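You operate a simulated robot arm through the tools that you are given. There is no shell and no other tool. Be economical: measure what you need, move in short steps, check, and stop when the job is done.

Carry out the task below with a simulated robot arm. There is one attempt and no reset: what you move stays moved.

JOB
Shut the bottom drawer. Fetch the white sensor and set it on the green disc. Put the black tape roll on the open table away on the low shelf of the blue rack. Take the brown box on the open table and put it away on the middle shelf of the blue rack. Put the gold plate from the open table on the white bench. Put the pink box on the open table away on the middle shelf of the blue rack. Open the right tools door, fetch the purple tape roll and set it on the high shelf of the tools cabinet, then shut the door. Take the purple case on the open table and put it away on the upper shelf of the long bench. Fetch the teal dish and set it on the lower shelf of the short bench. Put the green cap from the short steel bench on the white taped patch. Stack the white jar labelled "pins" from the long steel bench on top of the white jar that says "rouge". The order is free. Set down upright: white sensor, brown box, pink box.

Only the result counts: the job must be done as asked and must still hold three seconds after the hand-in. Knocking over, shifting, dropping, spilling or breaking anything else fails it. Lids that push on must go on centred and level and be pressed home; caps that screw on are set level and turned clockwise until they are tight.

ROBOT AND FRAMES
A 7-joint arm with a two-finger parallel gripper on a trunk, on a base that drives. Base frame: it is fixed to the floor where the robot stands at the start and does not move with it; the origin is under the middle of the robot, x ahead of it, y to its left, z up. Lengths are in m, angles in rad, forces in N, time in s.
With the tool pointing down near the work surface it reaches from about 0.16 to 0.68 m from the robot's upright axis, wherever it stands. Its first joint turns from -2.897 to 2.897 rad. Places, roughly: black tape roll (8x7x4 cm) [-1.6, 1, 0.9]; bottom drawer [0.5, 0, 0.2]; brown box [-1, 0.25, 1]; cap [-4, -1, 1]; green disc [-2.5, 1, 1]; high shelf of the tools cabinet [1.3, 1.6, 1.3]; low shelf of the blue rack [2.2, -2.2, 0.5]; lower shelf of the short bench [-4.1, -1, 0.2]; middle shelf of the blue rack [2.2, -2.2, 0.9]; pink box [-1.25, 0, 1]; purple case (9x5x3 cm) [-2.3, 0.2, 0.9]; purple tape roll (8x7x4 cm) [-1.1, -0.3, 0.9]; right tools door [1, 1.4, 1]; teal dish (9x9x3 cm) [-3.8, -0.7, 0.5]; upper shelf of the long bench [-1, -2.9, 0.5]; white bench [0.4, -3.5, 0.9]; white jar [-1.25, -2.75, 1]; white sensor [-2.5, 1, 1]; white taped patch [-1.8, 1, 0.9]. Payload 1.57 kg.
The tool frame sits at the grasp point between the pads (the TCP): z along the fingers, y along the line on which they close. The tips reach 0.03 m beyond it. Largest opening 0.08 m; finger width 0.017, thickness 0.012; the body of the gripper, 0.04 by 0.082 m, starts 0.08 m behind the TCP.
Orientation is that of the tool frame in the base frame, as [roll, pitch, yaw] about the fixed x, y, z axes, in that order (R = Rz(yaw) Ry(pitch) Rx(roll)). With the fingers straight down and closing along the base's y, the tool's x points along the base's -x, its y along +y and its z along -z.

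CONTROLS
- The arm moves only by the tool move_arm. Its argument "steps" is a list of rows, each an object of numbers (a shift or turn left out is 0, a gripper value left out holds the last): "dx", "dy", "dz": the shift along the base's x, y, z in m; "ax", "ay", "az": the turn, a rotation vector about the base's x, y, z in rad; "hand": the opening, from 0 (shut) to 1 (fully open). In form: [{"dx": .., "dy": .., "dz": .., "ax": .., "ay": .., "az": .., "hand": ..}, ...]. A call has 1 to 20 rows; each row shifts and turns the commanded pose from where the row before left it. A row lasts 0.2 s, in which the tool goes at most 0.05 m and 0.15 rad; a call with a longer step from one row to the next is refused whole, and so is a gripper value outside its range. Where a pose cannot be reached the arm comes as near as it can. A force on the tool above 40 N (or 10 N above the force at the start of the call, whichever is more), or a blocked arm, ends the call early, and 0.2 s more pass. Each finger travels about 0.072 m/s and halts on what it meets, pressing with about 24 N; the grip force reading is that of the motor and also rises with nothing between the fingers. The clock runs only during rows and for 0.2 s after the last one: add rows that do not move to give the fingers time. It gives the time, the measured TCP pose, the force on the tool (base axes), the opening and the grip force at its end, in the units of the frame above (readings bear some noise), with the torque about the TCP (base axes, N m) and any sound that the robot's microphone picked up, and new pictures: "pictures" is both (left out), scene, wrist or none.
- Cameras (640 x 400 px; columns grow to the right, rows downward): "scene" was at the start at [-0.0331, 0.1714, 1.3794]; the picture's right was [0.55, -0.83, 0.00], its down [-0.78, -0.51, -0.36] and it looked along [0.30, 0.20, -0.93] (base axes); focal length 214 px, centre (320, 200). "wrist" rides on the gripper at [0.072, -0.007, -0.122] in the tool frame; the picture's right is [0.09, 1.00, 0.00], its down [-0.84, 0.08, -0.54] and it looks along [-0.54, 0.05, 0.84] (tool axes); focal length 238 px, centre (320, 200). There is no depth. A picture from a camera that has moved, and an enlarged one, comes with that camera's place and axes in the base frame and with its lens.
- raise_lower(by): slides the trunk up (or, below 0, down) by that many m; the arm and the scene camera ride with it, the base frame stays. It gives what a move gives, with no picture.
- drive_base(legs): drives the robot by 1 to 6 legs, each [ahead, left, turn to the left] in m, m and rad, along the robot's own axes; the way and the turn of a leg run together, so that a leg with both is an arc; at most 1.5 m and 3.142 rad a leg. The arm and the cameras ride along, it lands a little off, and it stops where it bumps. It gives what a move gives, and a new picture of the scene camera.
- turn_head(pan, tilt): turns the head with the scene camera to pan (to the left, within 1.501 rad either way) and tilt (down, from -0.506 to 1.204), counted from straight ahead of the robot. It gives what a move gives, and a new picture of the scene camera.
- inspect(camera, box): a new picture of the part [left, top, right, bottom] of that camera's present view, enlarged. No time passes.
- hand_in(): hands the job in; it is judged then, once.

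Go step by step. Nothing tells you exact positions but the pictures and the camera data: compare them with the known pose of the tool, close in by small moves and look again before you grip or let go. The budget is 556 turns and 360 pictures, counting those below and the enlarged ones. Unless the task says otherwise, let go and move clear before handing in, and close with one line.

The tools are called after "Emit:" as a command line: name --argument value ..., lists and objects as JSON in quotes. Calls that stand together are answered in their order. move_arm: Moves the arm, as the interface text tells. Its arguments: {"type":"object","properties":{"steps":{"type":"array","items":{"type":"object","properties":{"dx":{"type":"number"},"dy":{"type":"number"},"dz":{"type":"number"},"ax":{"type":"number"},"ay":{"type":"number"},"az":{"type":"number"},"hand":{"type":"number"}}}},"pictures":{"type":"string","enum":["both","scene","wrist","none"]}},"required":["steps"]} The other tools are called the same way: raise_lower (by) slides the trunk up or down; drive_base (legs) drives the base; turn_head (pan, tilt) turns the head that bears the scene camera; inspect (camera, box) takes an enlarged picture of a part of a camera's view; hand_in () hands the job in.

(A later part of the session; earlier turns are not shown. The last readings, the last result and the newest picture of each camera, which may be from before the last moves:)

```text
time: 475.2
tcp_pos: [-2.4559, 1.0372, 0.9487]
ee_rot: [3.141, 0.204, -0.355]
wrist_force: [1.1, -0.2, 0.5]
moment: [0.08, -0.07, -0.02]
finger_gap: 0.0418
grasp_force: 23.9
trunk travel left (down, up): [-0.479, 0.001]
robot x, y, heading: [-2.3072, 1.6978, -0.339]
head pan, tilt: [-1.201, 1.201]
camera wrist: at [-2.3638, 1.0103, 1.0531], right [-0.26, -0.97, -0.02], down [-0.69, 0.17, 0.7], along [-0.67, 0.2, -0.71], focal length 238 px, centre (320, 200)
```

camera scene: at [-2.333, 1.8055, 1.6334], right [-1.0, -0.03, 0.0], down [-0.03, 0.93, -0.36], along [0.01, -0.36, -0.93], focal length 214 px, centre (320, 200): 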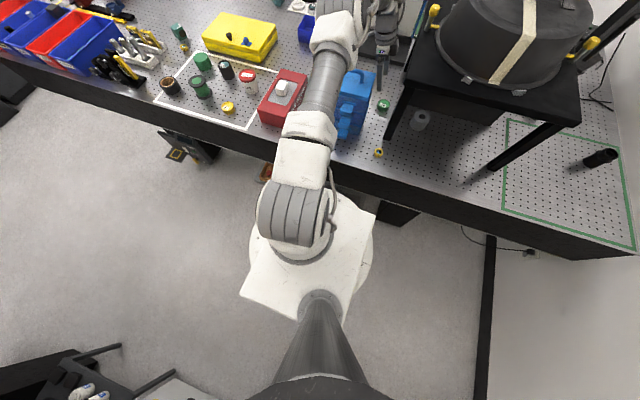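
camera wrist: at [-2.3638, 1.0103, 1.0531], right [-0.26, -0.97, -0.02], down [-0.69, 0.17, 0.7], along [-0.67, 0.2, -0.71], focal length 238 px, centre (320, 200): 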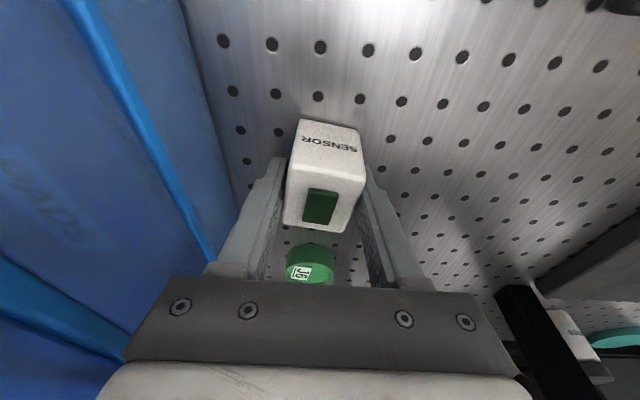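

Emit:
move_arm --steps '[{"dz": 0.02}, {"dz": 0.025}, {"dx": -0.03, "dy": 0.01}, {"dx": -0.03, "dy": 0.01}, {"dx": -0.03, "dy": 0.01}]' --pictures "both"

```text
time: 476.4
tcp_pos: [-2.5468, 1.0689, 0.9945]
ee_rot: [3.142, 0.204, -0.355]
wrist_force: [-0.1, -0.2, -2.9]
moment: [-0.02, 0.04, -0.03]
finger_gap: 0.0411
grasp_force: 23.8
trunk travel left (down, up): [-0.479, 0.001]
robot x, y, heading: [-2.3074, 1.7024, -0.34]
head pan, tilt: [-1.201, 1.201]
camera scene: at [-2.333, 1.8052, 1.6334], right [-1.0, -0.03, 0.0], down [-0.03, 0.93, -0.36], along [0.01, -0.36, -0.93], focal length 214 px, centre (320, 200)
camera wrist: at [-2.4548, 1.041, 1.0986], right [-0.26, -0.97, -0.02], down [-0.69, 0.17, 0.7], along [-0.67, 0.2, -0.71], focal length 238 px, centre (320, 200)
```

scene: 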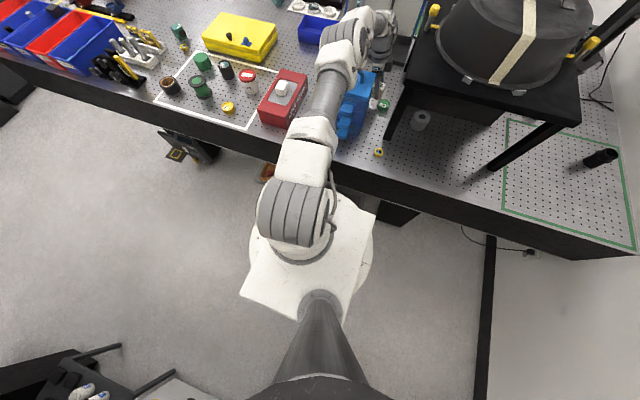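
wrist: 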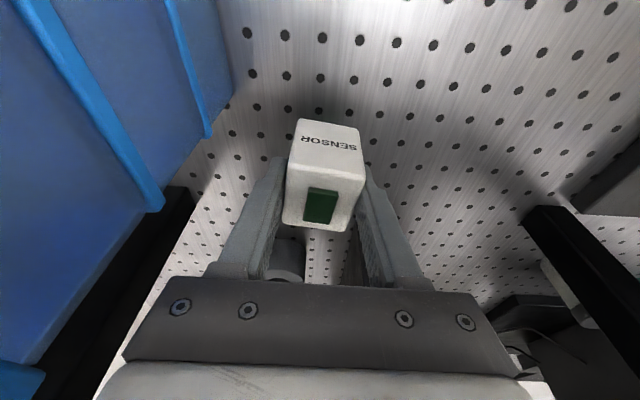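

Emit:
inspect --camera "scene" --box '[355, 80, 415, 125]'

```text
8.89 times, centred on (385, 102) of scene
camera zoom: at [-2.333, 1.8052, 1.6334], right [-1.0, -0.03, 0.0], down [-0.03, 0.93, -0.36], along [0.01, -0.36, -0.93], focal length 1906 px, centre (-258, 1067)
```

zoom: 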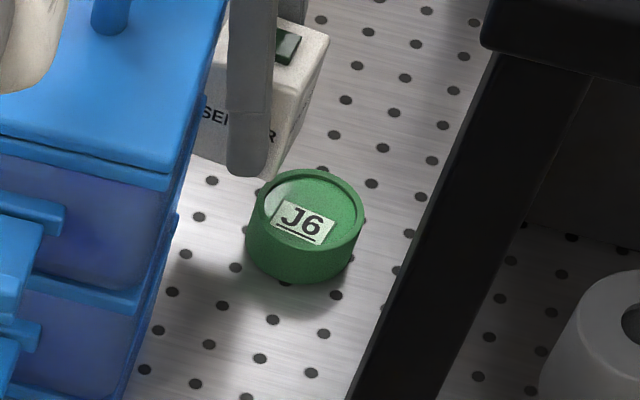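

Emit:
move_arm --steps '[{"dx": -0.012, "dy": 0.005}, {"dx": -0.012, "dy": 0.005}]' --pictures "wrist"

Emit:
inspect --camera "scene" --box '[355, 80, 415, 125]'

```text
time: 477.0
tcp_pos: [-2.5702, 1.0774, 0.9928]
ee_rot: [-3.142, 0.204, -0.352]
wrist_force: [-0.6, 0.2, -2.4]
moment: [-0.01, 0.01, 0.03]
finger_gap: 0.0415
grasp_force: 24.3
trunk travel left (down, up): [-0.479, 0.001]
robot x, y, heading: [-2.3056, 1.7025, -0.343]
head pan, tilt: [-1.201, 1.201]
camera wrist: at [-2.4785, 1.0505, 1.0978], right [-0.26, -0.97, -0.02], down [-0.69, 0.17, 0.7], along [-0.67, 0.2, -0.71], focal length 238 px, centre (320, 200)
```

wrist: 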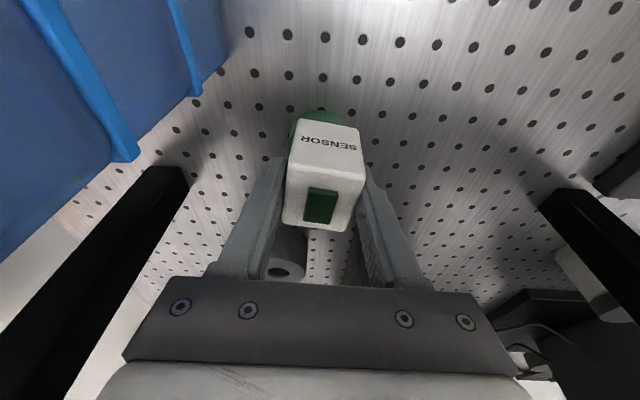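

```text
8.89 times, centred on (385, 102) of scene
camera zoom: at [-2.333, 1.8052, 1.6334], right [-1.0, -0.03, 0.0], down [-0.03, 0.93, -0.36], along [0.01, -0.36, -0.93], focal length 1906 px, centre (-258, 1067)
```

zoom: 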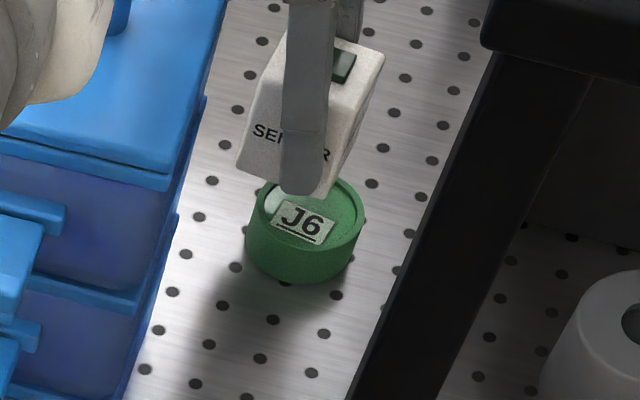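

Emit:
move_arm --steps '[{"dx": -0.006, "dy": 0.012}, {"dz": -0.012}]' --pictures "none"

Emit:
inspect --camera "scene" --box '[355, 80, 415, 125]'

```text
time: 477.6
tcp_pos: [-2.5765, 1.0898, 0.9812]
ee_rot: [-3.139, 0.204, -0.355]
wrist_force: [0.0, 0.4, -2.6]
moment: [0.01, 0.0, 0.0]
finger_gap: 0.0411
grasp_force: 23.5
trunk travel left (down, up): [-0.479, 0.001]
robot x, y, heading: [-2.3085, 1.704, -0.34]
head pan, tilt: [-1.201, 1.201]
```

```text
8.89 times, centred on (385, 102) of scene
camera zoom: at [-2.3329, 1.8051, 1.6334], right [-1.0, -0.03, 0.0], down [-0.03, 0.93, -0.36], along [0.01, -0.36, -0.93], focal length 1906 px, centre (-258, 1067)
```

zoom: 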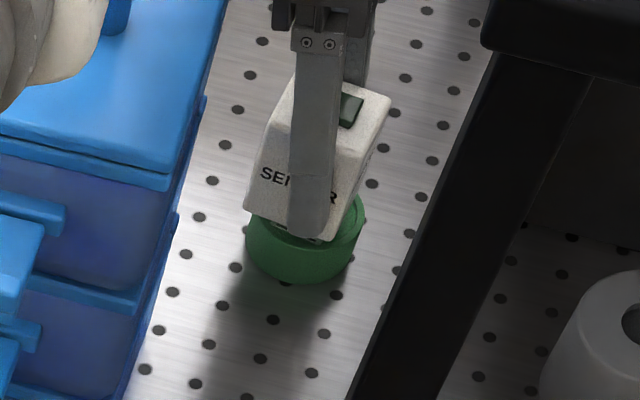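

Emit:
move_arm --steps '[{"dz": -0.004}, {"dz": -0.003}, {"dz": -0.003}]' --pictures "none"

Emit:
inspect --camera "scene" --box '[355, 80, 415, 125]'

```text
time: 478.4
tcp_pos: [-2.5759, 1.0881, 0.9723]
ee_rot: [-3.141, 0.204, -0.355]
wrist_force: [-0.9, 0.7, -2.0]
moment: [0.01, -0.01, 0.0]
finger_gap: 0.0414
grasp_force: 23.8
trunk travel left (down, up): [-0.479, 0.001]
robot x, y, heading: [-2.307, 1.7045, -0.336]
head pan, tilt: [-1.201, 1.201]
```

```text
8.89 times, centred on (385, 102) of scene
camera zoom: at [-2.3328, 1.8051, 1.6334], right [-1.0, -0.03, 0.0], down [-0.03, 0.93, -0.36], along [0.01, -0.36, -0.93], focal length 1906 px, centre (-258, 1067)
```

zoom: 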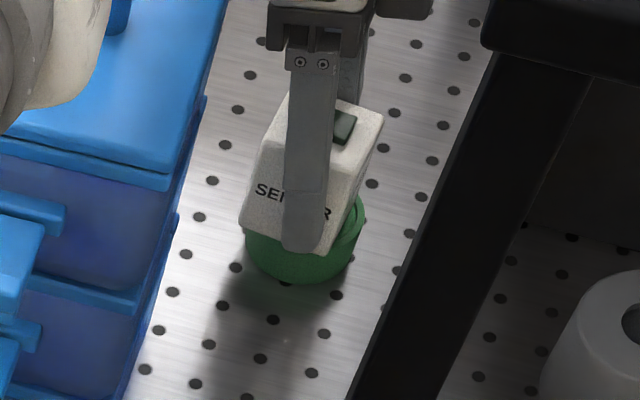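

Emit:
move_arm --steps '[{"dx": -0.004}, {"dz": -0.002}, {"dz": -0.002}, {"dz": -0.002}, {"dz": -0.002}]' --pictures "none"

```text
time: 479.6
tcp_pos: [-2.5809, 1.0893, 0.9675]
ee_rot: [3.135, 0.206, -0.356]
wrist_force: [-2.7, -7.3, 13.5]
moment: [-1.0, 0.26, 0.19]
finger_gap: 0.0391
grasp_force: 22.2
trunk travel left (down, up): [-0.479, 0.001]
robot x, y, heading: [-2.3023, 1.7028, -0.34]
head pan, tilt: [-1.201, 1.201]
```

Emit:
inspect --camera "scene" --box '[355, 80, 415, 125]'

```text
8.89 times, centred on (385, 102) of scene
camera zoom: at [-2.3316, 1.8076, 1.6335], right [-1.0, -0.03, 0.0], down [-0.03, 0.93, -0.36], along [0.01, -0.36, -0.93], focal length 1906 px, centre (-258, 1067)
```

zoom: 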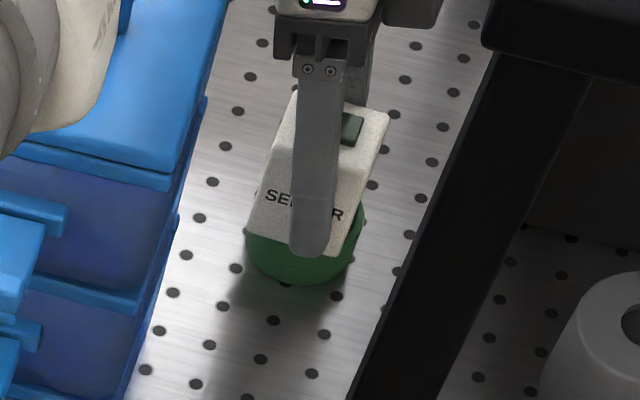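

Emit:
move_arm --steps '[{"dz": 0.001, "hand": 0.6}, {"hand": 0.75}, {"hand": 0.85}]' --pictures "none"

Emit:
inspect --camera "scene" --box '[355, 80, 415, 125]'

```text
time: 480.4
tcp_pos: [-2.5798, 1.09, 0.964]
ee_rot: [-3.14, 0.204, -0.354]
wrist_force: [-0.3, 0.3, -0.4]
moment: [0.0, 0.03, -0.02]
finger_gap: 0.0678
grasp_force: 0.1
trunk travel left (down, up): [-0.479, 0.001]
robot x, y, heading: [-2.3034, 1.7015, -0.34]
head pan, tilt: [-1.201, 1.201]
```

```text
8.89 times, centred on (385, 102) of scene
camera zoom: at [-2.3327, 1.8054, 1.6333], right [-1.0, -0.03, 0.0], down [-0.03, 0.93, -0.36], along [0.01, -0.36, -0.93], focal length 1906 px, centre (-258, 1067)
```

zoom: 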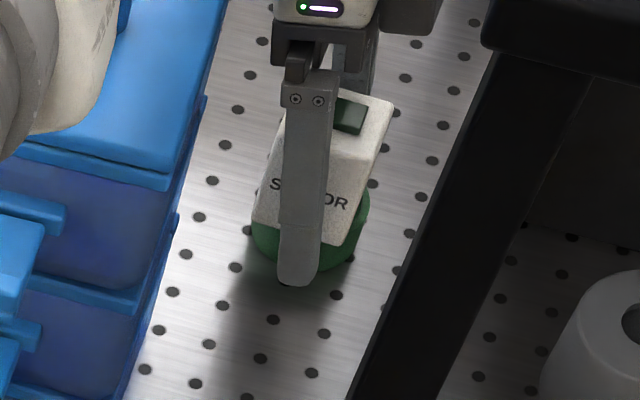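

Sensor stands on the disc. Lift off straight.

Emit:
move_arm --steps '[{"dz": 0.02}, {"dz": 0.03}, {"dz": 0.03}, {"dz": 0.03}, {"dz": 0.03}, {"dx": 0.03, "dz": 0.02}, {"dx": 0.04, "dz": 0.02}, {"dx": 0.045}]' --pictures "wrist"

Emit:
inspect --camera "scene" --box '[355, 80, 415, 125]'

```text
time: 482.2
tcp_pos: [-2.463, 1.0901, 1.1445]
ee_rot: [-3.141, 0.203, -0.353]
wrist_force: [0.0, 0.3, -1.1]
moment: [-0.01, -0.03, 0.02]
finger_gap: 0.0681
grasp_force: 0.1
trunk travel left (down, up): [-0.479, 0.001]
robot x, y, heading: [-2.3055, 1.7016, -0.337]
head pan, tilt: [-1.201, 1.201]
camera wrist: at [-2.3722, 1.063, 1.2494], right [-0.26, -0.97, -0.02], down [-0.69, 0.17, 0.7], along [-0.67, 0.2, -0.71], focal length 238 px, centre (320, 200)
```

wrist: 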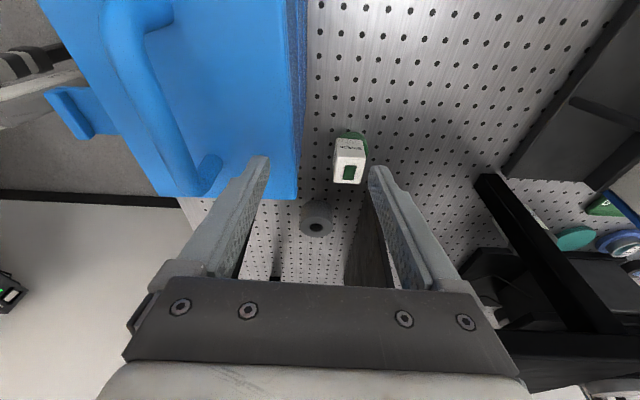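

```text
8.89 times, centred on (385, 102) of scene
camera zoom: at [-2.3322, 1.8055, 1.6334], right [-1.0, -0.03, 0.0], down [-0.03, 0.93, -0.36], along [0.01, -0.36, -0.93], focal length 1906 px, centre (-258, 1067)
```

zoom: 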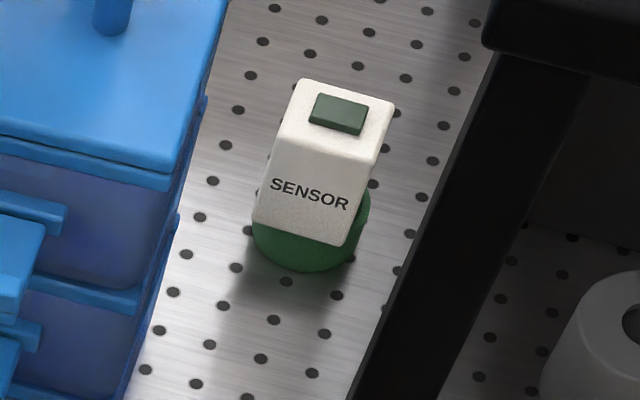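

Sensor done. Next the black tape roll; raise, turn the hand back and drive along.

Emit:
move_arm --steps '[{"dz": 0.045}, {"dz": 0.045}, {"dz": 0.03, "dy": 0.03}, {"dy": 0.045, "dx": 0.01}, {"dy": 0.045, "dx": 0.01}, {"dy": 0.03, "az": -0.12}, {"az": -0.12, "ax": -0.03, "ay": -0.06}, {"az": -0.1, "ax": -0.03, "ay": -0.06}, {"az": -0.12}, {"az": -0.12}, {"az": -0.12}, {"az": -0.12}, {"az": -0.12}, {"az": -0.12}, {"az": -0.12}, {"az": -0.12}, {"az": -0.12}]' --pictures "none"

Emit:
drive_base --legs '[[0.8, 0, 0]]'

Emit:
move_arm --steps '[{"dz": 0, "hand": 1}]' --pictures "wrist"

```text
time: 485.8
tcp_pos: [-2.4442, 1.239, 1.2648]
ee_rot: [-3.123, 0.072, -1.774]
wrist_force: [-1.1, 0.1, -0.6]
moment: [0.03, -0.02, 0.01]
finger_gap: 0.0679
grasp_force: 0.0
trunk travel left (down, up): [-0.479, 0.001]
robot x, y, heading: [-2.3048, 1.702, -0.341]
head pan, tilt: [-1.201, 1.201]
```

```text
time: 491.4
tcp_pos: [-1.7007, 0.9754, 1.2656]
ee_rot: [-3.123, 0.072, -1.778]
wrist_force: [0.0, -0.7, -0.2]
moment: [0.01, 0.04, -0.01]
finger_gap: 0.0679
grasp_force: 0.1
trunk travel left (down, up): [-0.479, 0.001]
robot x, y, heading: [-1.5608, 1.4376, -0.342]
head pan, tilt: [-1.201, 1.201]
camera scene: at [-1.5863, 1.541, 1.6334], right [-1.0, -0.03, 0.0], down [-0.03, 0.93, -0.36], along [0.01, -0.36, -0.93], focal length 214 px, centre (320, 200)
```

scene: 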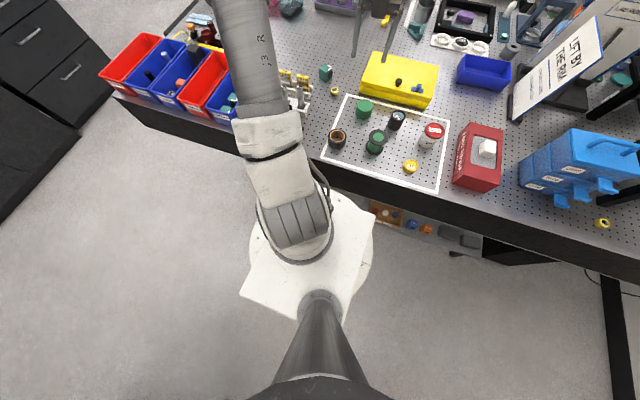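

```text
time: 491.8
tcp_pos: [-1.7009, 0.9746, 1.2646]
ee_rot: [-3.125, 0.071, -1.777]
wrist_force: [-0.1, -0.6, -0.3]
moment: [0.01, 0.01, -0.01]
finger_gap: 0.0799
grasp_force: 0.0
trunk travel left (down, up): [-0.479, 0.001]
robot x, y, heading: [-1.5604, 1.4382, -0.347]
head pan, tilt: [-1.201, 1.201]
camera wrist: at [-1.7129, 0.8959, 1.3807], right [-0.99, 0.12, -0.02], down [0.08, 0.8, 0.6], along [0.09, 0.59, -0.8], focal length 238 px, centre (320, 200)
```

wrist: 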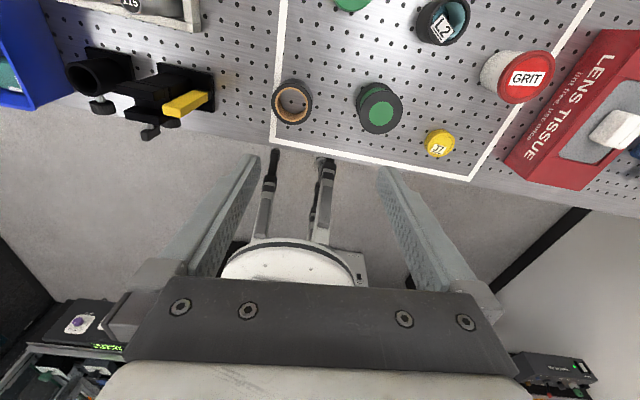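

Emit:
raise_lower --by -0.15

Emit:
move_arm --steps '[{"dx": 0.01, "dy": 0.04, "ax": -0.127, "ay": 0.027}, {"dx": 0.01, "dy": 0.04, "ax": -0.127, "ay": 0.027}, {"dx": 0.01, "dy": 0.03, "ax": -0.127, "ay": 0.027}, {"dx": 0.01, "ax": -0.127, "ay": 0.027}, {"dx": 0.01, "ax": -0.127, "ay": 0.027}, {"dx": 0.005, "ax": -0.127, "ay": 0.027}, {"ax": -0.127, "ay": 0.027}]' --pictures "wrist"

```text
time: 493.6
tcp_pos: [-1.7008, 0.9742, 1.1135]
ee_rot: [-3.122, 0.071, -1.777]
wrist_force: [-0.4, 1.3, -0.3]
moment: [0.04, 0.0, 0.01]
finger_gap: 0.0801
grasp_force: 0.0
trunk travel left (down, up): [-0.329, 0.151]
robot x, y, heading: [-1.5587, 1.4361, -0.349]
head pan, tilt: [-1.201, 1.201]
```

```text
time: 495.2
tcp_pos: [-1.6584, 1.0544, 1.1352]
ee_rot: [-3.128, -0.835, -1.775]
wrist_force: [0.1, -1.1, 0.4]
moment: [0.01, -0.01, 0.03]
finger_gap: 0.0802
grasp_force: 0.1
out of reach, approached as far as the arm can: row 6, 7
trunk travel left (down, up): [-0.329, 0.151]
robot x, y, heading: [-1.5624, 1.4386, -0.348]
head pan, tilt: [-1.201, 1.201]
camera wrist: at [-1.6448, 1.0953, 1.2691], right [-0.99, 0.13, 0.06], down [0.11, 0.96, -0.26], along [-0.09, -0.25, -0.96], focal length 238 px, centre (320, 200)
```

wrist: 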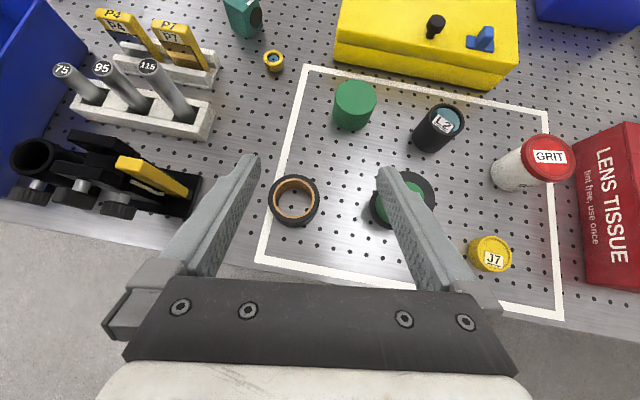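

The roll is too wide for a full-width grip, so I take it by its wall, one finger in the core. Reduce the tilt and go over its left wall.

Emit:
move_arm --steps '[{"ax": 0.137, "ay": -0.029, "dx": 0.012, "dy": -0.01, "dz": -0.03, "hand": 0.7}, {"ax": 0.137, "ay": -0.029, "dx": 0.012, "dy": -0.015, "dz": -0.03}, {"dx": 0.013, "dy": -0.016, "dz": -0.03}, {"dx": 0.013, "dy": -0.015, "dz": -0.03}]' --pictures "wrist"

```text
time: 496.2
tcp_pos: [-1.6096, 0.9993, 1.0154]
ee_rot: [-3.129, -0.558, -1.777]
wrist_force: [-0.2, -0.1, 0.3]
moment: [0.01, -0.01, 0.04]
finger_gap: 0.056
grasp_force: 0.0
trunk travel left (down, up): [-0.329, 0.151]
robot x, y, heading: [-1.5611, 1.4396, -0.342]
head pan, tilt: [-1.201, 1.201]
camera wrist: at [-1.6034, 1.0018, 1.1557], right [-0.99, 0.12, 0.04], down [0.12, 0.99, 0.02], along [-0.03, 0.02, -1.0], focal length 238 px, centre (320, 200)
```

wrist: 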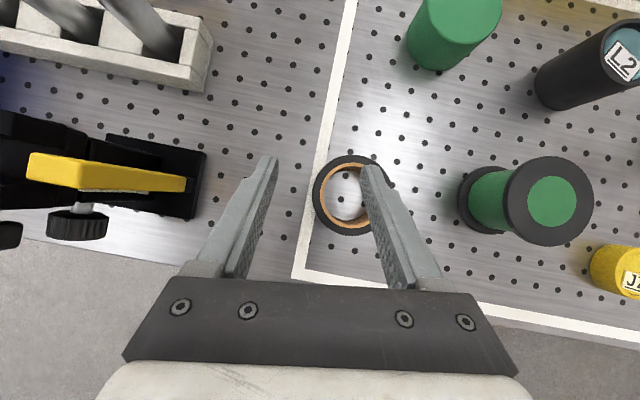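

Emit:
move_arm --steps '[{"dz": -0.03}, {"dz": -0.025}, {"dz": -0.016, "dy": 0.002}]' --pictures "wrist"

```text
time: 497.0
tcp_pos: [-1.6092, 1.0013, 0.9439]
ee_rot: [-3.128, -0.558, -1.776]
wrist_force: [-0.4, -0.1, 0.3]
moment: [-0.05, -0.04, -0.02]
finger_gap: 0.0561
grasp_force: 0.0
trunk travel left (down, up): [-0.329, 0.151]
robot x, y, heading: [-1.5603, 1.4385, -0.347]
head pan, tilt: [-1.201, 1.201]
camera wrist: at [-1.603, 1.0039, 1.0843], right [-0.99, 0.12, 0.04], down [0.12, 0.99, 0.02], along [-0.03, 0.02, -1.0], focal length 238 px, centre (320, 200)
```

wrist: 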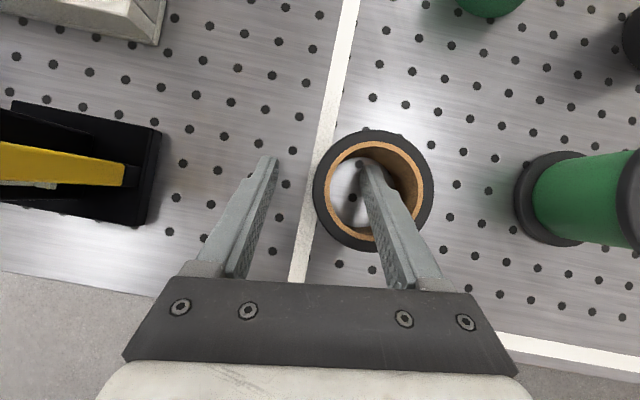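

Finger is inside the core. Close and lift.

Emit:
move_arm --steps '[{"hand": 0}, {"hand": 0}, {"hand": 0}, {"hand": 0}, {"dz": 0.02}, {"dz": 0.03}, {"dz": 0.04}]' --pictures "wrist"

```text
time: 498.6
tcp_pos: [-1.6095, 1.0004, 1.0329]
ee_rot: [-3.126, -0.558, -1.778]
wrist_force: [1.2, 0.1, -0.5]
moment: [0.03, -0.04, -0.02]
finger_gap: 0.0164
grasp_force: 23.7
trunk travel left (down, up): [-0.329, 0.151]
robot x, y, heading: [-1.5606, 1.4385, -0.345]
head pan, tilt: [-1.201, 1.201]
camera wrist: at [-1.603, 1.0034, 1.175], right [-0.99, 0.12, 0.04], down [0.12, 0.99, 0.01], along [-0.03, 0.02, -1.0], focal length 238 px, centre (320, 200)
```

wrist: 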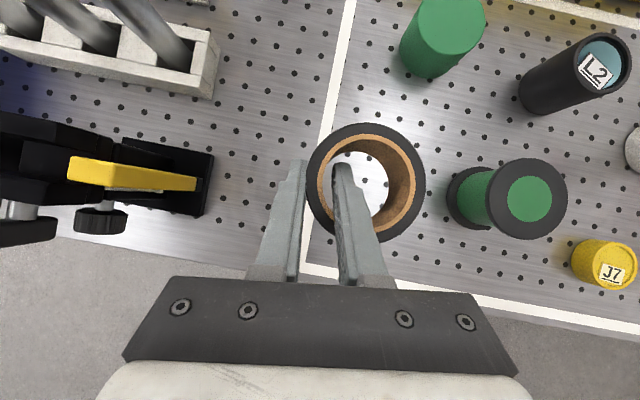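

Roll held level. Carry it to the blue rack by a clear route.

Emit:
move_arm --steps '[{"dz": 0.04, "dy": 0.02}, {"dz": 0.04, "dy": 0.02}, {"dz": 0.03, "dy": 0.03}]' --pictures "none"

Emit:
drive_base --legs '[[0, 0.2, 0], [1.5, 0, 0], [0.35, 0, 0], [0, -1.25, 0], [0, -1.25, 0], [0, 0, 1.595]]'

Emit:
turn_head --pan -1.4 --tilt 0.6

```text
time: 499.4
tcp_pos: [-1.6085, 1.0718, 1.1454]
ee_rot: [-3.125, -0.557, -1.772]
wrist_force: [-1.6, 1.9, -0.1]
moment: [-0.06, -0.07, 0.03]
finger_gap: 0.016
grasp_force: 24.3
trunk travel left (down, up): [-0.329, 0.151]
robot x, y, heading: [-1.5605, 1.4372, -0.344]
head pan, tilt: [-1.201, 1.201]
```

```text
time: 537.0
tcp_pos: [-0.2449, -1.3985, 1.1448]
ee_rot: [-3.126, -0.558, -0.214]
wrist_force: [-0.5, 0.2, -0.9]
moment: [0.04, 0.0, -0.02]
finger_gap: 0.0148
grasp_force: 23.8
trunk travel left (down, up): [-0.329, 0.151]
robot x, y, heading: [-0.6111, -1.3487, 1.223]
head pan, tilt: [-1.201, 1.201]
camera scene: at [-0.7147, -1.3722, 1.4834], right [0.02, -1.0, 0.0], down [-0.93, -0.02, -0.36], along [0.36, 0.01, -0.93], focal length 214 px, centre (320, 200)
```

scene: 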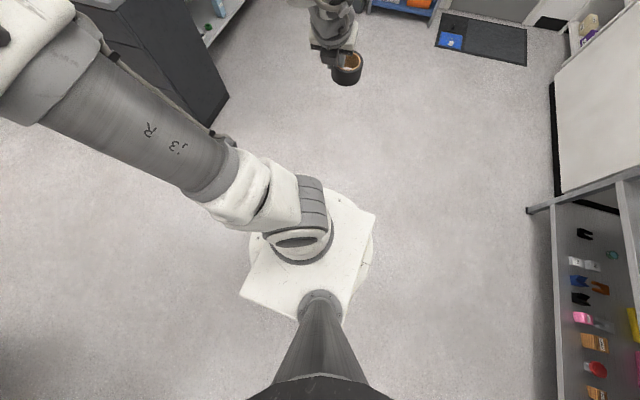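

```text
time: 538.0
tcp_pos: [-0.2457, -1.3976, 1.1445]
ee_rot: [-3.125, -0.557, -0.213]
wrist_force: [0.2, 0.4, -0.8]
moment: [0.0, 0.0, 0.01]
finger_gap: 0.0149
grasp_force: 24.4
trunk travel left (down, up): [-0.329, 0.151]
robot x, y, heading: [-0.6129, -1.3463, 1.222]
head pan, tilt: [-1.4, 0.6]
camera scene: at [-0.6837, -1.389, 1.5279], right [-0.18, -0.98, 0.0], down [-0.56, 0.1, -0.82], along [0.81, -0.15, -0.57], focal length 214 px, centre (320, 200)
```

scene: 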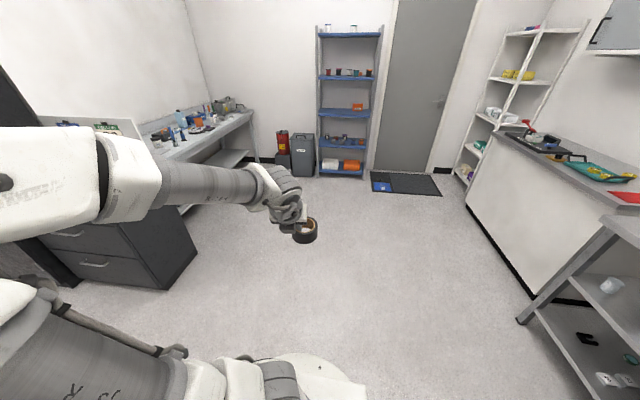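

Emit:
drive_base --legs '[[0, -1.4, 0], [0, -0.55, 0]]'

```text
time: 552.7
tcp_pos: [1.5664, -2.0553, 1.1452]
ee_rot: [-3.126, -0.557, -0.207]
wrist_force: [-0.3, -0.5, -0.4]
moment: [-0.01, -0.01, -0.01]
finger_gap: 0.0146
grasp_force: 23.9
trunk travel left (down, up): [-0.329, 0.151]
robot x, y, heading: [1.1957, -2.0084, 1.226]
head pan, tilt: [-1.4, 0.6]
camera scene: at [1.1264, -2.0487, 1.528], right [-0.17, -0.98, 0.0], down [-0.56, 0.1, -0.83], along [0.81, -0.14, -0.56], focal length 214 px, centre (320, 200)
```

scene: 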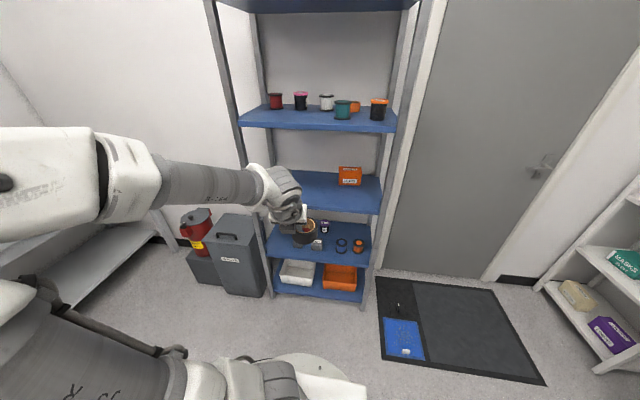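

Emit:
inspect --camera "scene" --box '[240, 150, 400, 300]'

```text
2.67 times, centred on (320, 225) of scene
camera zoom: at [1.1264, -2.0487, 1.528], right [-0.17, -0.98, 0.0], down [-0.56, 0.1, -0.83], along [0.81, -0.14, -0.56], focal length 572 px, centre (320, 133)
```

zoom: 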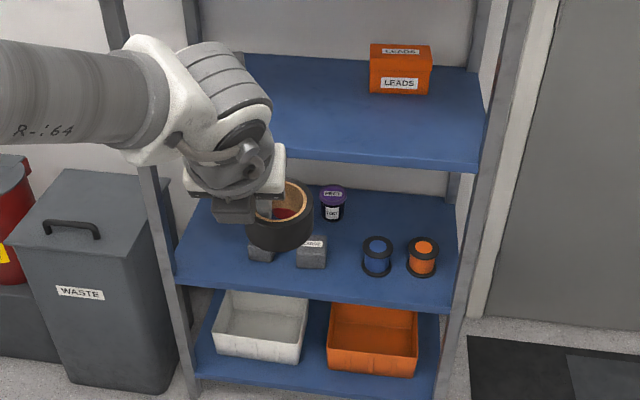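

Low shelf: free room at its left front. I move closer and lower the trunk.

Emit:
drive_base --legs '[[0.28, -0.2, 0]]'

Emit:
raise_lower --by -0.3

Emit:
move_arm --steps '[{"dz": -0.045}, {"dz": -0.045}, {"dz": -0.045}, {"dz": -0.04}]' --pictures "both"

```text
time: 555.1
tcp_pos: [1.849, -1.857, 1.145]
ee_rot: [-3.127, -0.559, -0.209]
wrist_force: [0.8, -1.1, -0.3]
moment: [0.03, 0.02, 0.03]
finger_gap: 0.0141
grasp_force: 23.6
trunk travel left (down, up): [-0.329, 0.151]
robot x, y, heading: [1.4833, -1.8067, 1.224]
head pan, tilt: [-1.4, 0.6]
camera scene: at [1.4107, -1.8501, 1.528], right [-0.17, -0.98, 0.0], down [-0.56, 0.1, -0.83], along [0.81, -0.14, -0.56], focal length 214 px, centre (320, 200)
```

scene: 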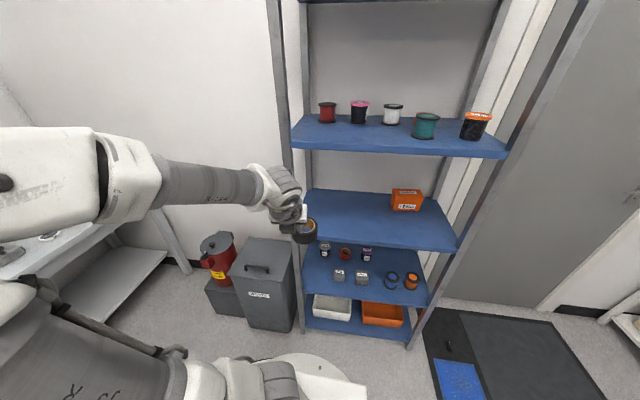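

```text
time: 558.1
tcp_pos: [1.8486, -1.8586, 0.8451]
ee_rot: [-3.127, -0.56, -0.21]
wrist_force: [-0.4, 0.2, -0.5]
moment: [0.02, 0.01, -0.04]
finger_gap: 0.0143
grasp_force: 23.8
trunk travel left (down, up): [-0.029, 0.451]
robot x, y, heading: [1.4823, -1.8065, 1.227]
head pan, tilt: [-1.4, 0.6]
```

```text
time: 559.1
tcp_pos: [1.8676, -1.8601, 0.672]
ee_rot: [-3.127, -0.554, -0.21]
wrist_force: [0.5, 0.2, -0.5]
moment: [0.03, -0.01, -0.03]
finger_gap: 0.0144
grasp_force: 23.8
out of reach, approached as far as the arm can: row 3, 4
trunk travel left (down, up): [-0.029, 0.451]
robot x, y, heading: [1.4848, -1.8062, 1.226]
head pan, tilt: [-1.4, 0.6]
camera scene: at [1.4104, -1.8503, 1.228], right [-0.17, -0.98, 0.0], down [-0.56, 0.1, -0.83], along [0.81, -0.14, -0.56], focal length 214 px, centre (320, 200)
camera wrist: at [1.8655, -1.8546, 0.8133], right [-0.12, -0.99, 0.04], down [-0.99, 0.12, 0.02], along [-0.02, -0.03, -1.0], focal length 238 px, centre (320, 200)
```

scene: 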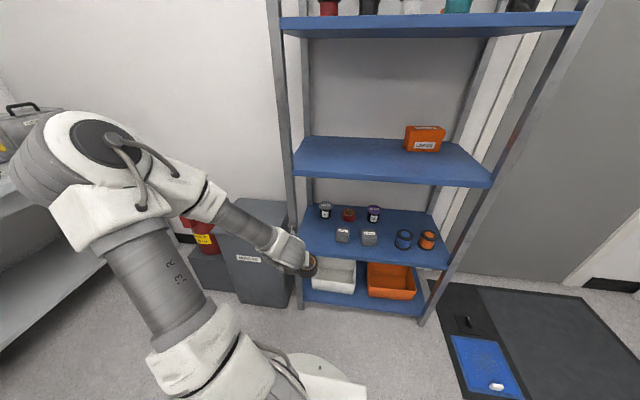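
wrist: 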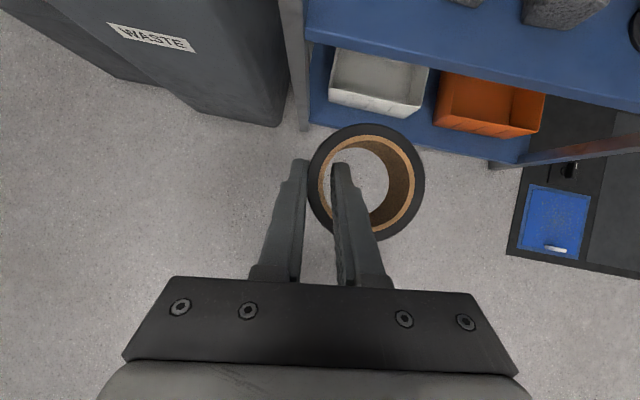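

Emit:
move_arm --steps '[{"dx": 0.04, "dy": -0.01, "dz": -0.01}, {"dx": 0.04, "dy": -0.01, "dz": -0.02}, {"dz": -0.03}]' --pictures "wrist"

```text
time: 559.9
tcp_pos: [1.9485, -1.8824, 0.6141]
ee_rot: [-3.127, -0.56, -0.211]
wrist_force: [-0.5, -0.5, -0.4]
moment: [0.0, 0.0, -0.01]
finger_gap: 0.0145
grasp_force: 23.9
trunk travel left (down, up): [-0.029, 0.451]
robot x, y, heading: [1.4825, -1.807, 1.226]
head pan, tilt: [-1.4, 0.6]
camera wrist: at [1.9458, -1.8761, 0.7542], right [-0.12, -0.99, 0.04], down [-0.99, 0.12, 0.02], along [-0.02, -0.03, -1.0], focal length 238 px, centre (320, 200)
```

wrist: 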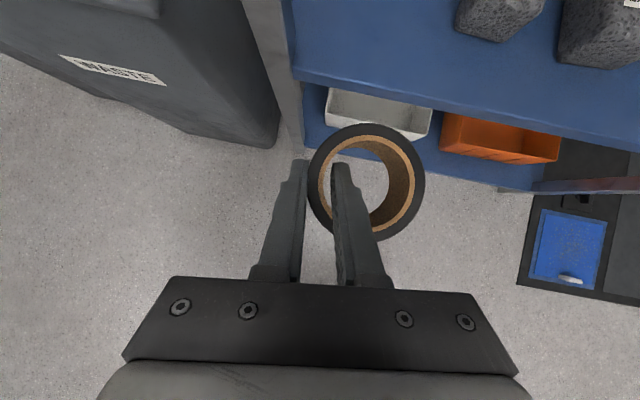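

Emit:
move_arm --steps '[{"dx": 0.042, "dy": -0.016}, {"dx": 0.042, "dy": -0.016}, {"dx": 0.042, "dy": -0.016}, {"dx": 0.041, "dy": -0.017}]' --pictures "both"

```text
time: 560.9
tcp_pos: [2.1152, -1.9457, 0.6131]
ee_rot: [-3.127, -0.559, -0.21]
wrist_force: [-0.3, -0.3, -0.1]
moment: [0.0, -0.02, 0.05]
finger_gap: 0.0145
grasp_force: 24.2
trunk travel left (down, up): [-0.029, 0.451]
robot x, y, heading: [1.4881, -1.8089, 1.225]
head pan, tilt: [-1.4, 0.6]
camera scene: at [1.4106, -1.85, 1.228], right [-0.17, -0.98, 0.0], down [-0.56, 0.1, -0.83], along [0.81, -0.14, -0.56], focal length 214 px, centre (320, 200)
camera wrist: at [2.1134, -1.9394, 0.7539], right [-0.12, -0.99, 0.04], down [-0.99, 0.12, 0.02], along [-0.02, -0.03, -1.0], focal length 238 px, centre (320, 200)
```

scene: 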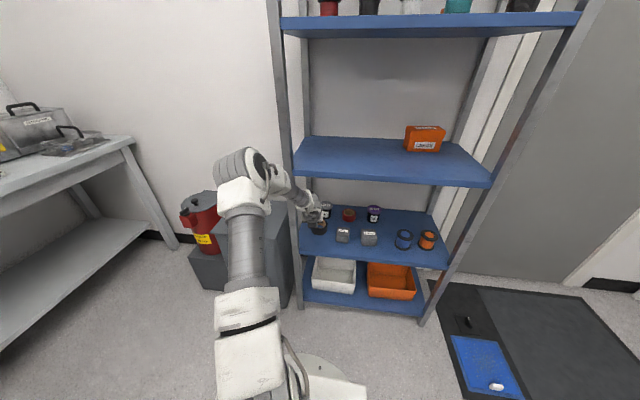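
wrist: 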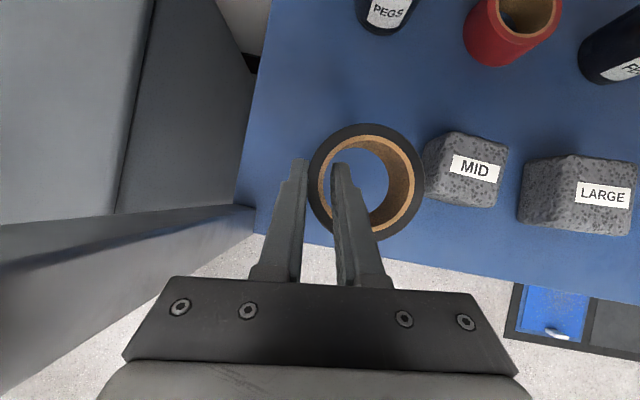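

Emit:
move_arm --steps '[{"dz": -0.03}, {"dz": -0.02}, {"dz": -0.006}, {"dz": -0.004}, {"dz": -0.004}, {"dz": -0.004}]' --pictures "none"

```text
time: 562.3
tcp_pos: [2.1148, -1.9475, 0.545]
ee_rot: [-3.127, -0.558, -0.21]
wrist_force: [-0.1, 0.3, -1.0]
moment: [0.01, 0.0, 0.0]
finger_gap: 0.0142
grasp_force: 23.7
trunk travel left (down, up): [-0.029, 0.451]
robot x, y, heading: [1.4811, -1.8089, 1.221]
head pan, tilt: [-1.4, 0.6]
```

Emit:
move_arm --steps '[{"dz": -0.004}, {"dz": -0.004}, {"dz": -0.004}, {"dz": -0.004}, {"dz": -0.004}]' --pictures "wrist"

```text
time: 563.4
tcp_pos: [2.1201, -1.9464, 0.5351]
ee_rot: [-3.125, -0.574, -0.208]
wrist_force: [-0.7, 0.3, 13.7]
moment: [0.04, 0.31, -0.01]
finger_gap: 0.0159
grasp_force: 24.1
trunk travel left (down, up): [-0.029, 0.451]
robot x, y, heading: [1.4825, -1.8068, 1.227]
head pan, tilt: [-1.4, 0.6]
stopped in row 5: the force on the tool passed its limit at 42 N (the readings are from after the stop); the commanded pose is now the measured one
camera wrist: at [2.1158, -1.9406, 0.6766], right [-0.12, -0.99, 0.04], down [-0.99, 0.12, 0.0], along [0.0, -0.04, -1.0], focal length 238 px, centre (320, 200)
```

wrist: 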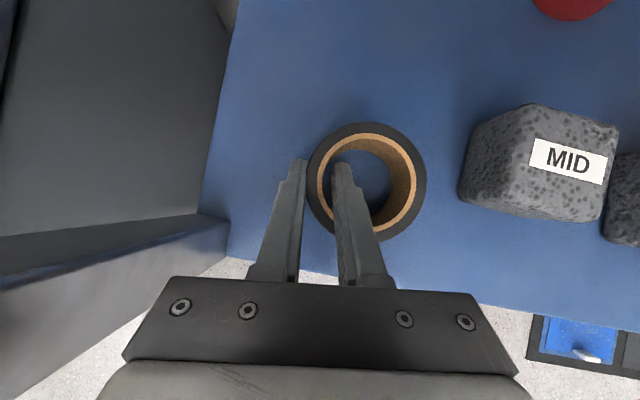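

Roll rests on the low shelf. Open, lift out of the core, and withdraw.

Emit:
move_arm --steps '[{"dz": 0.002, "hand": 0.35}, {"hand": 0.55}, {"hand": 0.6}, {"dz": 0.025}, {"dz": 0.03}, {"dz": 0.02}, {"dx": -0.042, "dy": 0.016}, {"dx": -0.042, "dy": 0.016}, {"dx": -0.042, "dy": 0.016}, {"dx": -0.042, "dy": 0.016}]' --pictures "wrist"

```text
time: 565.6
tcp_pos: [1.9494, -1.8828, 0.6116]
ee_rot: [-3.126, -0.571, -0.207]
wrist_force: [-0.6, -0.7, 0.3]
moment: [0.02, 0.01, 0.0]
finger_gap: 0.0479
grasp_force: 0.1
trunk travel left (down, up): [-0.029, 0.451]
robot x, y, heading: [1.4821, -1.8083, 1.221]
head pan, tilt: [-1.4, 0.6]
camera wrist: at [1.9459, -1.8765, 0.7509], right [-0.12, -0.99, 0.04], down [-0.99, 0.12, 0.0], along [-0.01, -0.04, -1.0], focal length 238 px, centre (320, 200)
```

wrist: 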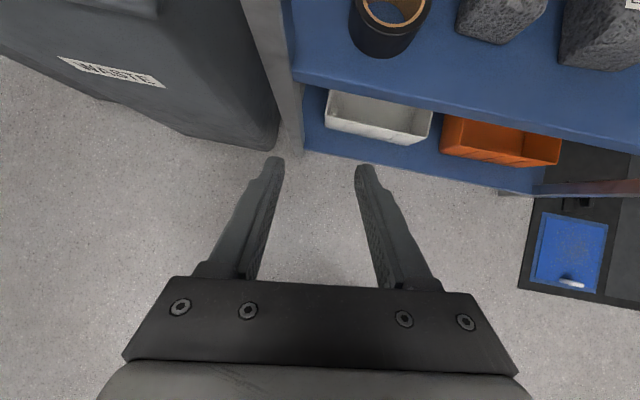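

Roll is on the low shelf. Back to the open table for the boxes.

Emit:
raise_lower --by 0.3

Emit:
move_arm --steps '[{"dz": 0.045, "dx": -0.02}, {"dz": 0.045, "dx": -0.02}, {"dz": 0.045, "dx": -0.02}, {"dz": 0.045}, {"dz": 0.045}, {"dz": 0.045, "hand": 1}]' --pictures "none"

Emit:
drive_base --legs '[[0, 1.4, 0], [0, 0.75, 0], [0, 0, -1.55], [0, 0, -1.56], [-1.1, 0, 0]]'

```text
time: 568.6
tcp_pos: [1.9496, -1.8812, 0.9091]
ee_rot: [-3.125, -0.566, -0.209]
wrist_force: [-0.1, -0.7, 0.3]
moment: [0.0, 0.02, 0.0]
finger_gap: 0.0479
grasp_force: 0.0
trunk travel left (down, up): [-0.329, 0.151]
robot x, y, heading: [1.483, -1.807, 1.223]
head pan, tilt: [-1.4, 0.6]
```

```text
time: 570.0
tcp_pos: [1.8941, -1.8726, 1.1719]
ee_rot: [-3.129, -0.571, -0.192]
wrist_force: [-0.5, -6.0, 0.8]
moment: [0.62, -0.11, 0.32]
finger_gap: 0.08
grasp_force: 0.0
out of reach, approached as far as the arm can: row 5
trunk travel left (down, up): [-0.329, 0.151]
robot x, y, heading: [1.4834, -1.8052, 1.225]
head pan, tilt: [-1.4, 0.6]
```

```text
time: 603.5
tcp_pos: [-0.586, 0.0441, 1.1707]
ee_rot: [-3.126, -0.568, 2.94]
wrist_force: [-0.2, -0.1, -0.2]
moment: [0.0, 0.01, -0.02]
finger_gap: 0.0801
grasp_force: 0.2
trunk travel left (down, up): [-0.329, 0.151]
robot x, y, heading: [-0.1752, -0.0279, -1.919]
head pan, tilt: [-1.4, 0.6]
camera scene: at [-0.1045, 0.0158, 1.528], right [0.17, 0.99, 0.0], down [0.56, -0.09, -0.83], along [-0.81, 0.14, -0.56], focal length 214 px, centre (320, 200)
```

scene: 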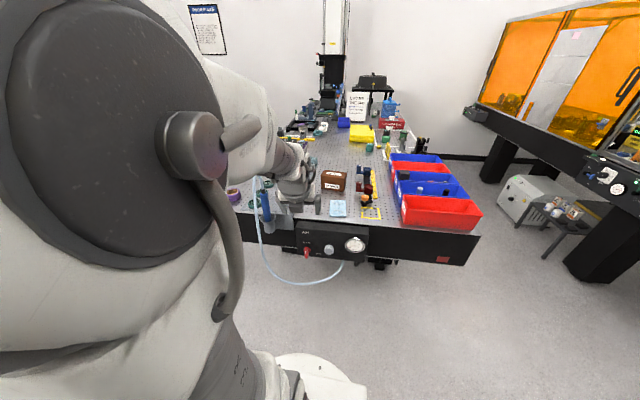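

Emit:
drive_base --legs '[[0, -0.22, 0]]'

Emit:
move_arm --steps '[{"dx": -0.045, "dy": 0.01}, {"dx": -0.045, "dy": 0.01}, {"dx": -0.03, "dy": 0.01}]' --pictures "both"

```text
time: 605.8
tcp_pos: [-0.7941, 0.1163, 1.1711]
ee_rot: [-3.125, -0.564, 2.939]
wrist_force: [0.5, 0.7, 0.3]
moment: [-0.02, 0.01, -0.01]
finger_gap: 0.0797
grasp_force: 0.1
trunk travel left (down, up): [-0.329, 0.151]
robot x, y, heading: [-0.3856, 0.0483, -1.913]
head pan, tilt: [-1.4, 0.6]
camera scene: at [-0.3129, 0.0895, 1.528], right [0.17, 0.99, 0.0], down [0.56, -0.1, -0.83], along [-0.81, 0.14, -0.56], focal length 214 px, centre (320, 200)
```

scene: 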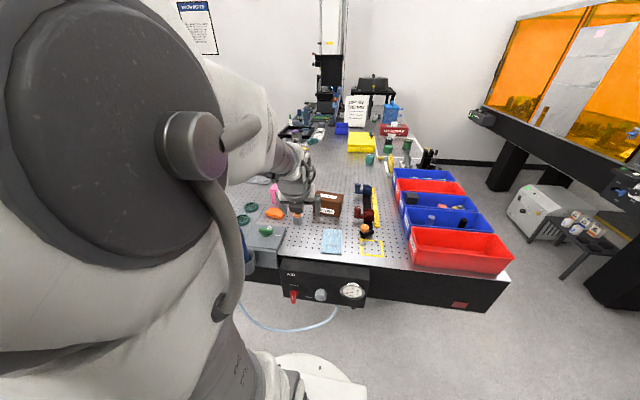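

```text
time: 606.6
tcp_pos: [-0.9091, 0.1464, 1.1692]
ee_rot: [-3.125, -0.567, 2.939]
wrist_force: [-0.3, 0.7, 0.6]
moment: [-0.05, -0.02, 0.04]
finger_gap: 0.0798
grasp_force: 0.0
out of reach, approached as far as the arm can: row 1
trunk travel left (down, up): [-0.329, 0.151]
robot x, y, heading: [-0.3873, 0.0427, -1.911]
head pan, tilt: [-1.4, 0.6]
camera scene: at [-0.3132, 0.0904, 1.528], right [0.17, 0.99, 0.0], down [0.56, -0.1, -0.82], along [-0.81, 0.14, -0.57], focal length 214 px, centre (320, 200)
camera wrist: at [-0.9049, 0.1414, 1.3106], right [0.12, 0.99, 0.04], down [0.99, -0.12, 0.01], along [0.01, 0.04, -1.0], focal length 238 px, centre (320, 200)
```

scene: 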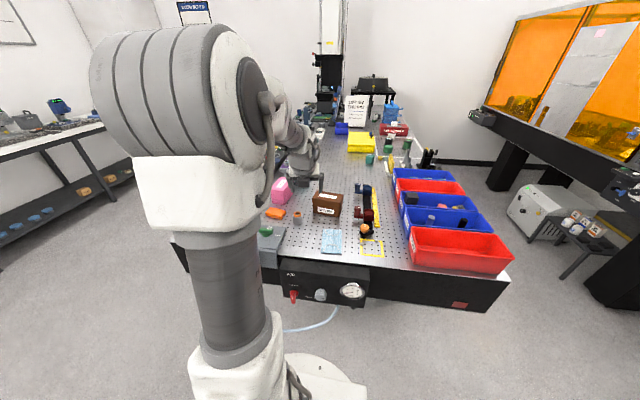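
wrist: 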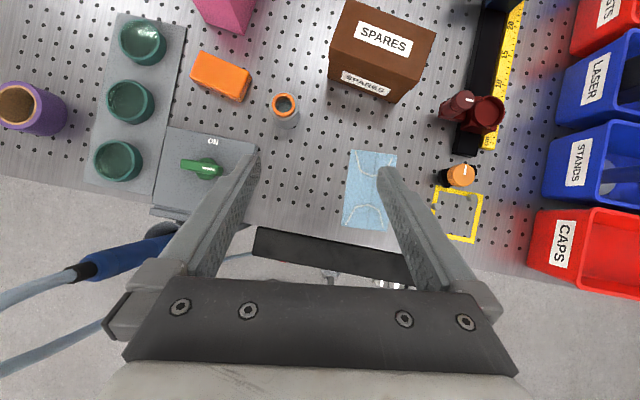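

Brown box "SPARES" is at about (-1.118, 0.271), long side along the bench. I make the hand vertical, turn it a quarter, and come closer.

Emit:
drive_base --legs '[[-0.06, -0.085, 0]]'

Emit:
move_arm --steps '[{"ax": -0.028, "ay": -0.139}, {"ax": -0.028, "ay": -0.139}, {"ax": -0.028, "ay": -0.139}, {"ax": -0.028, "ay": -0.139}, {"az": 0.137}, {"az": 0.137}, {"az": 0.137}, {"az": 0.137}, {"az": 0.137}, {"az": 0.137}, {"az": 0.137}, {"az": 0.137}, {"az": 0.137}]' --pictures "wrist"

```text
time: 607.9
tcp_pos: [-0.9703, 0.2307, 1.1705]
ee_rot: [-3.126, -0.568, 2.942]
wrist_force: [0.1, -0.4, -0.1]
moment: [0.05, -0.02, -0.02]
finger_gap: 0.0799
grasp_force: 0.0
trunk travel left (down, up): [-0.329, 0.151]
robot x, y, heading: [-0.443, 0.1329, -1.912]
head pan, tilt: [-1.4, 0.6]
camera scene: at [-0.3737, 0.1742, 1.528], right [0.17, 0.99, 0.0], down [0.56, -0.1, -0.83], along [-0.81, 0.14, -0.56], focal length 214 px, centre (320, 200)
```

scene: 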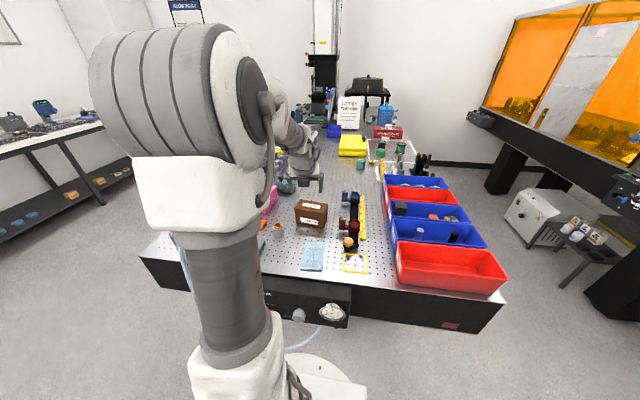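

```text
time: 610.7
tcp_pos: [-0.9693, 0.2299, 1.1703]
ee_rot: [-3.128, -0.003, -2.106]
wrist_force: [0.0, -0.5, 0.1]
moment: [-0.03, -0.01, 0.0]
finger_gap: 0.0798
grasp_force: 0.0
trunk travel left (down, up): [-0.329, 0.151]
robot x, y, heading: [-0.4451, 0.1315, -1.916]
head pan, tilt: [-1.4, 0.6]
camera wrist: at [-1.0017, 0.1662, 1.2918], right [-0.9, 0.43, -0.01], down [0.35, 0.76, 0.54], along [0.24, 0.48, -0.84], focal length 238 px, centre (320, 200)
```

wrist: 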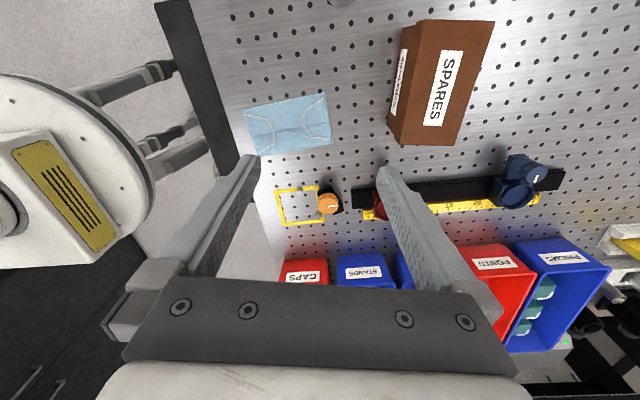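

Emit:
inspect --camera "wrist" --box '[360, 0, 520, 160]'

```text
2.50 times, centred on (440, 80) of wrist
camera zoom: at [-1.0017, 0.1662, 1.2918], right [-0.9, 0.43, -0.01], down [0.35, 0.76, 0.54], along [0.24, 0.48, -0.84], focal length 596 px, centre (20, 500)
```

zoom: 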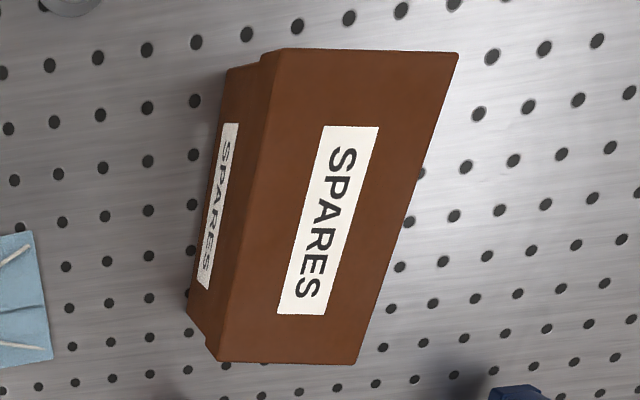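

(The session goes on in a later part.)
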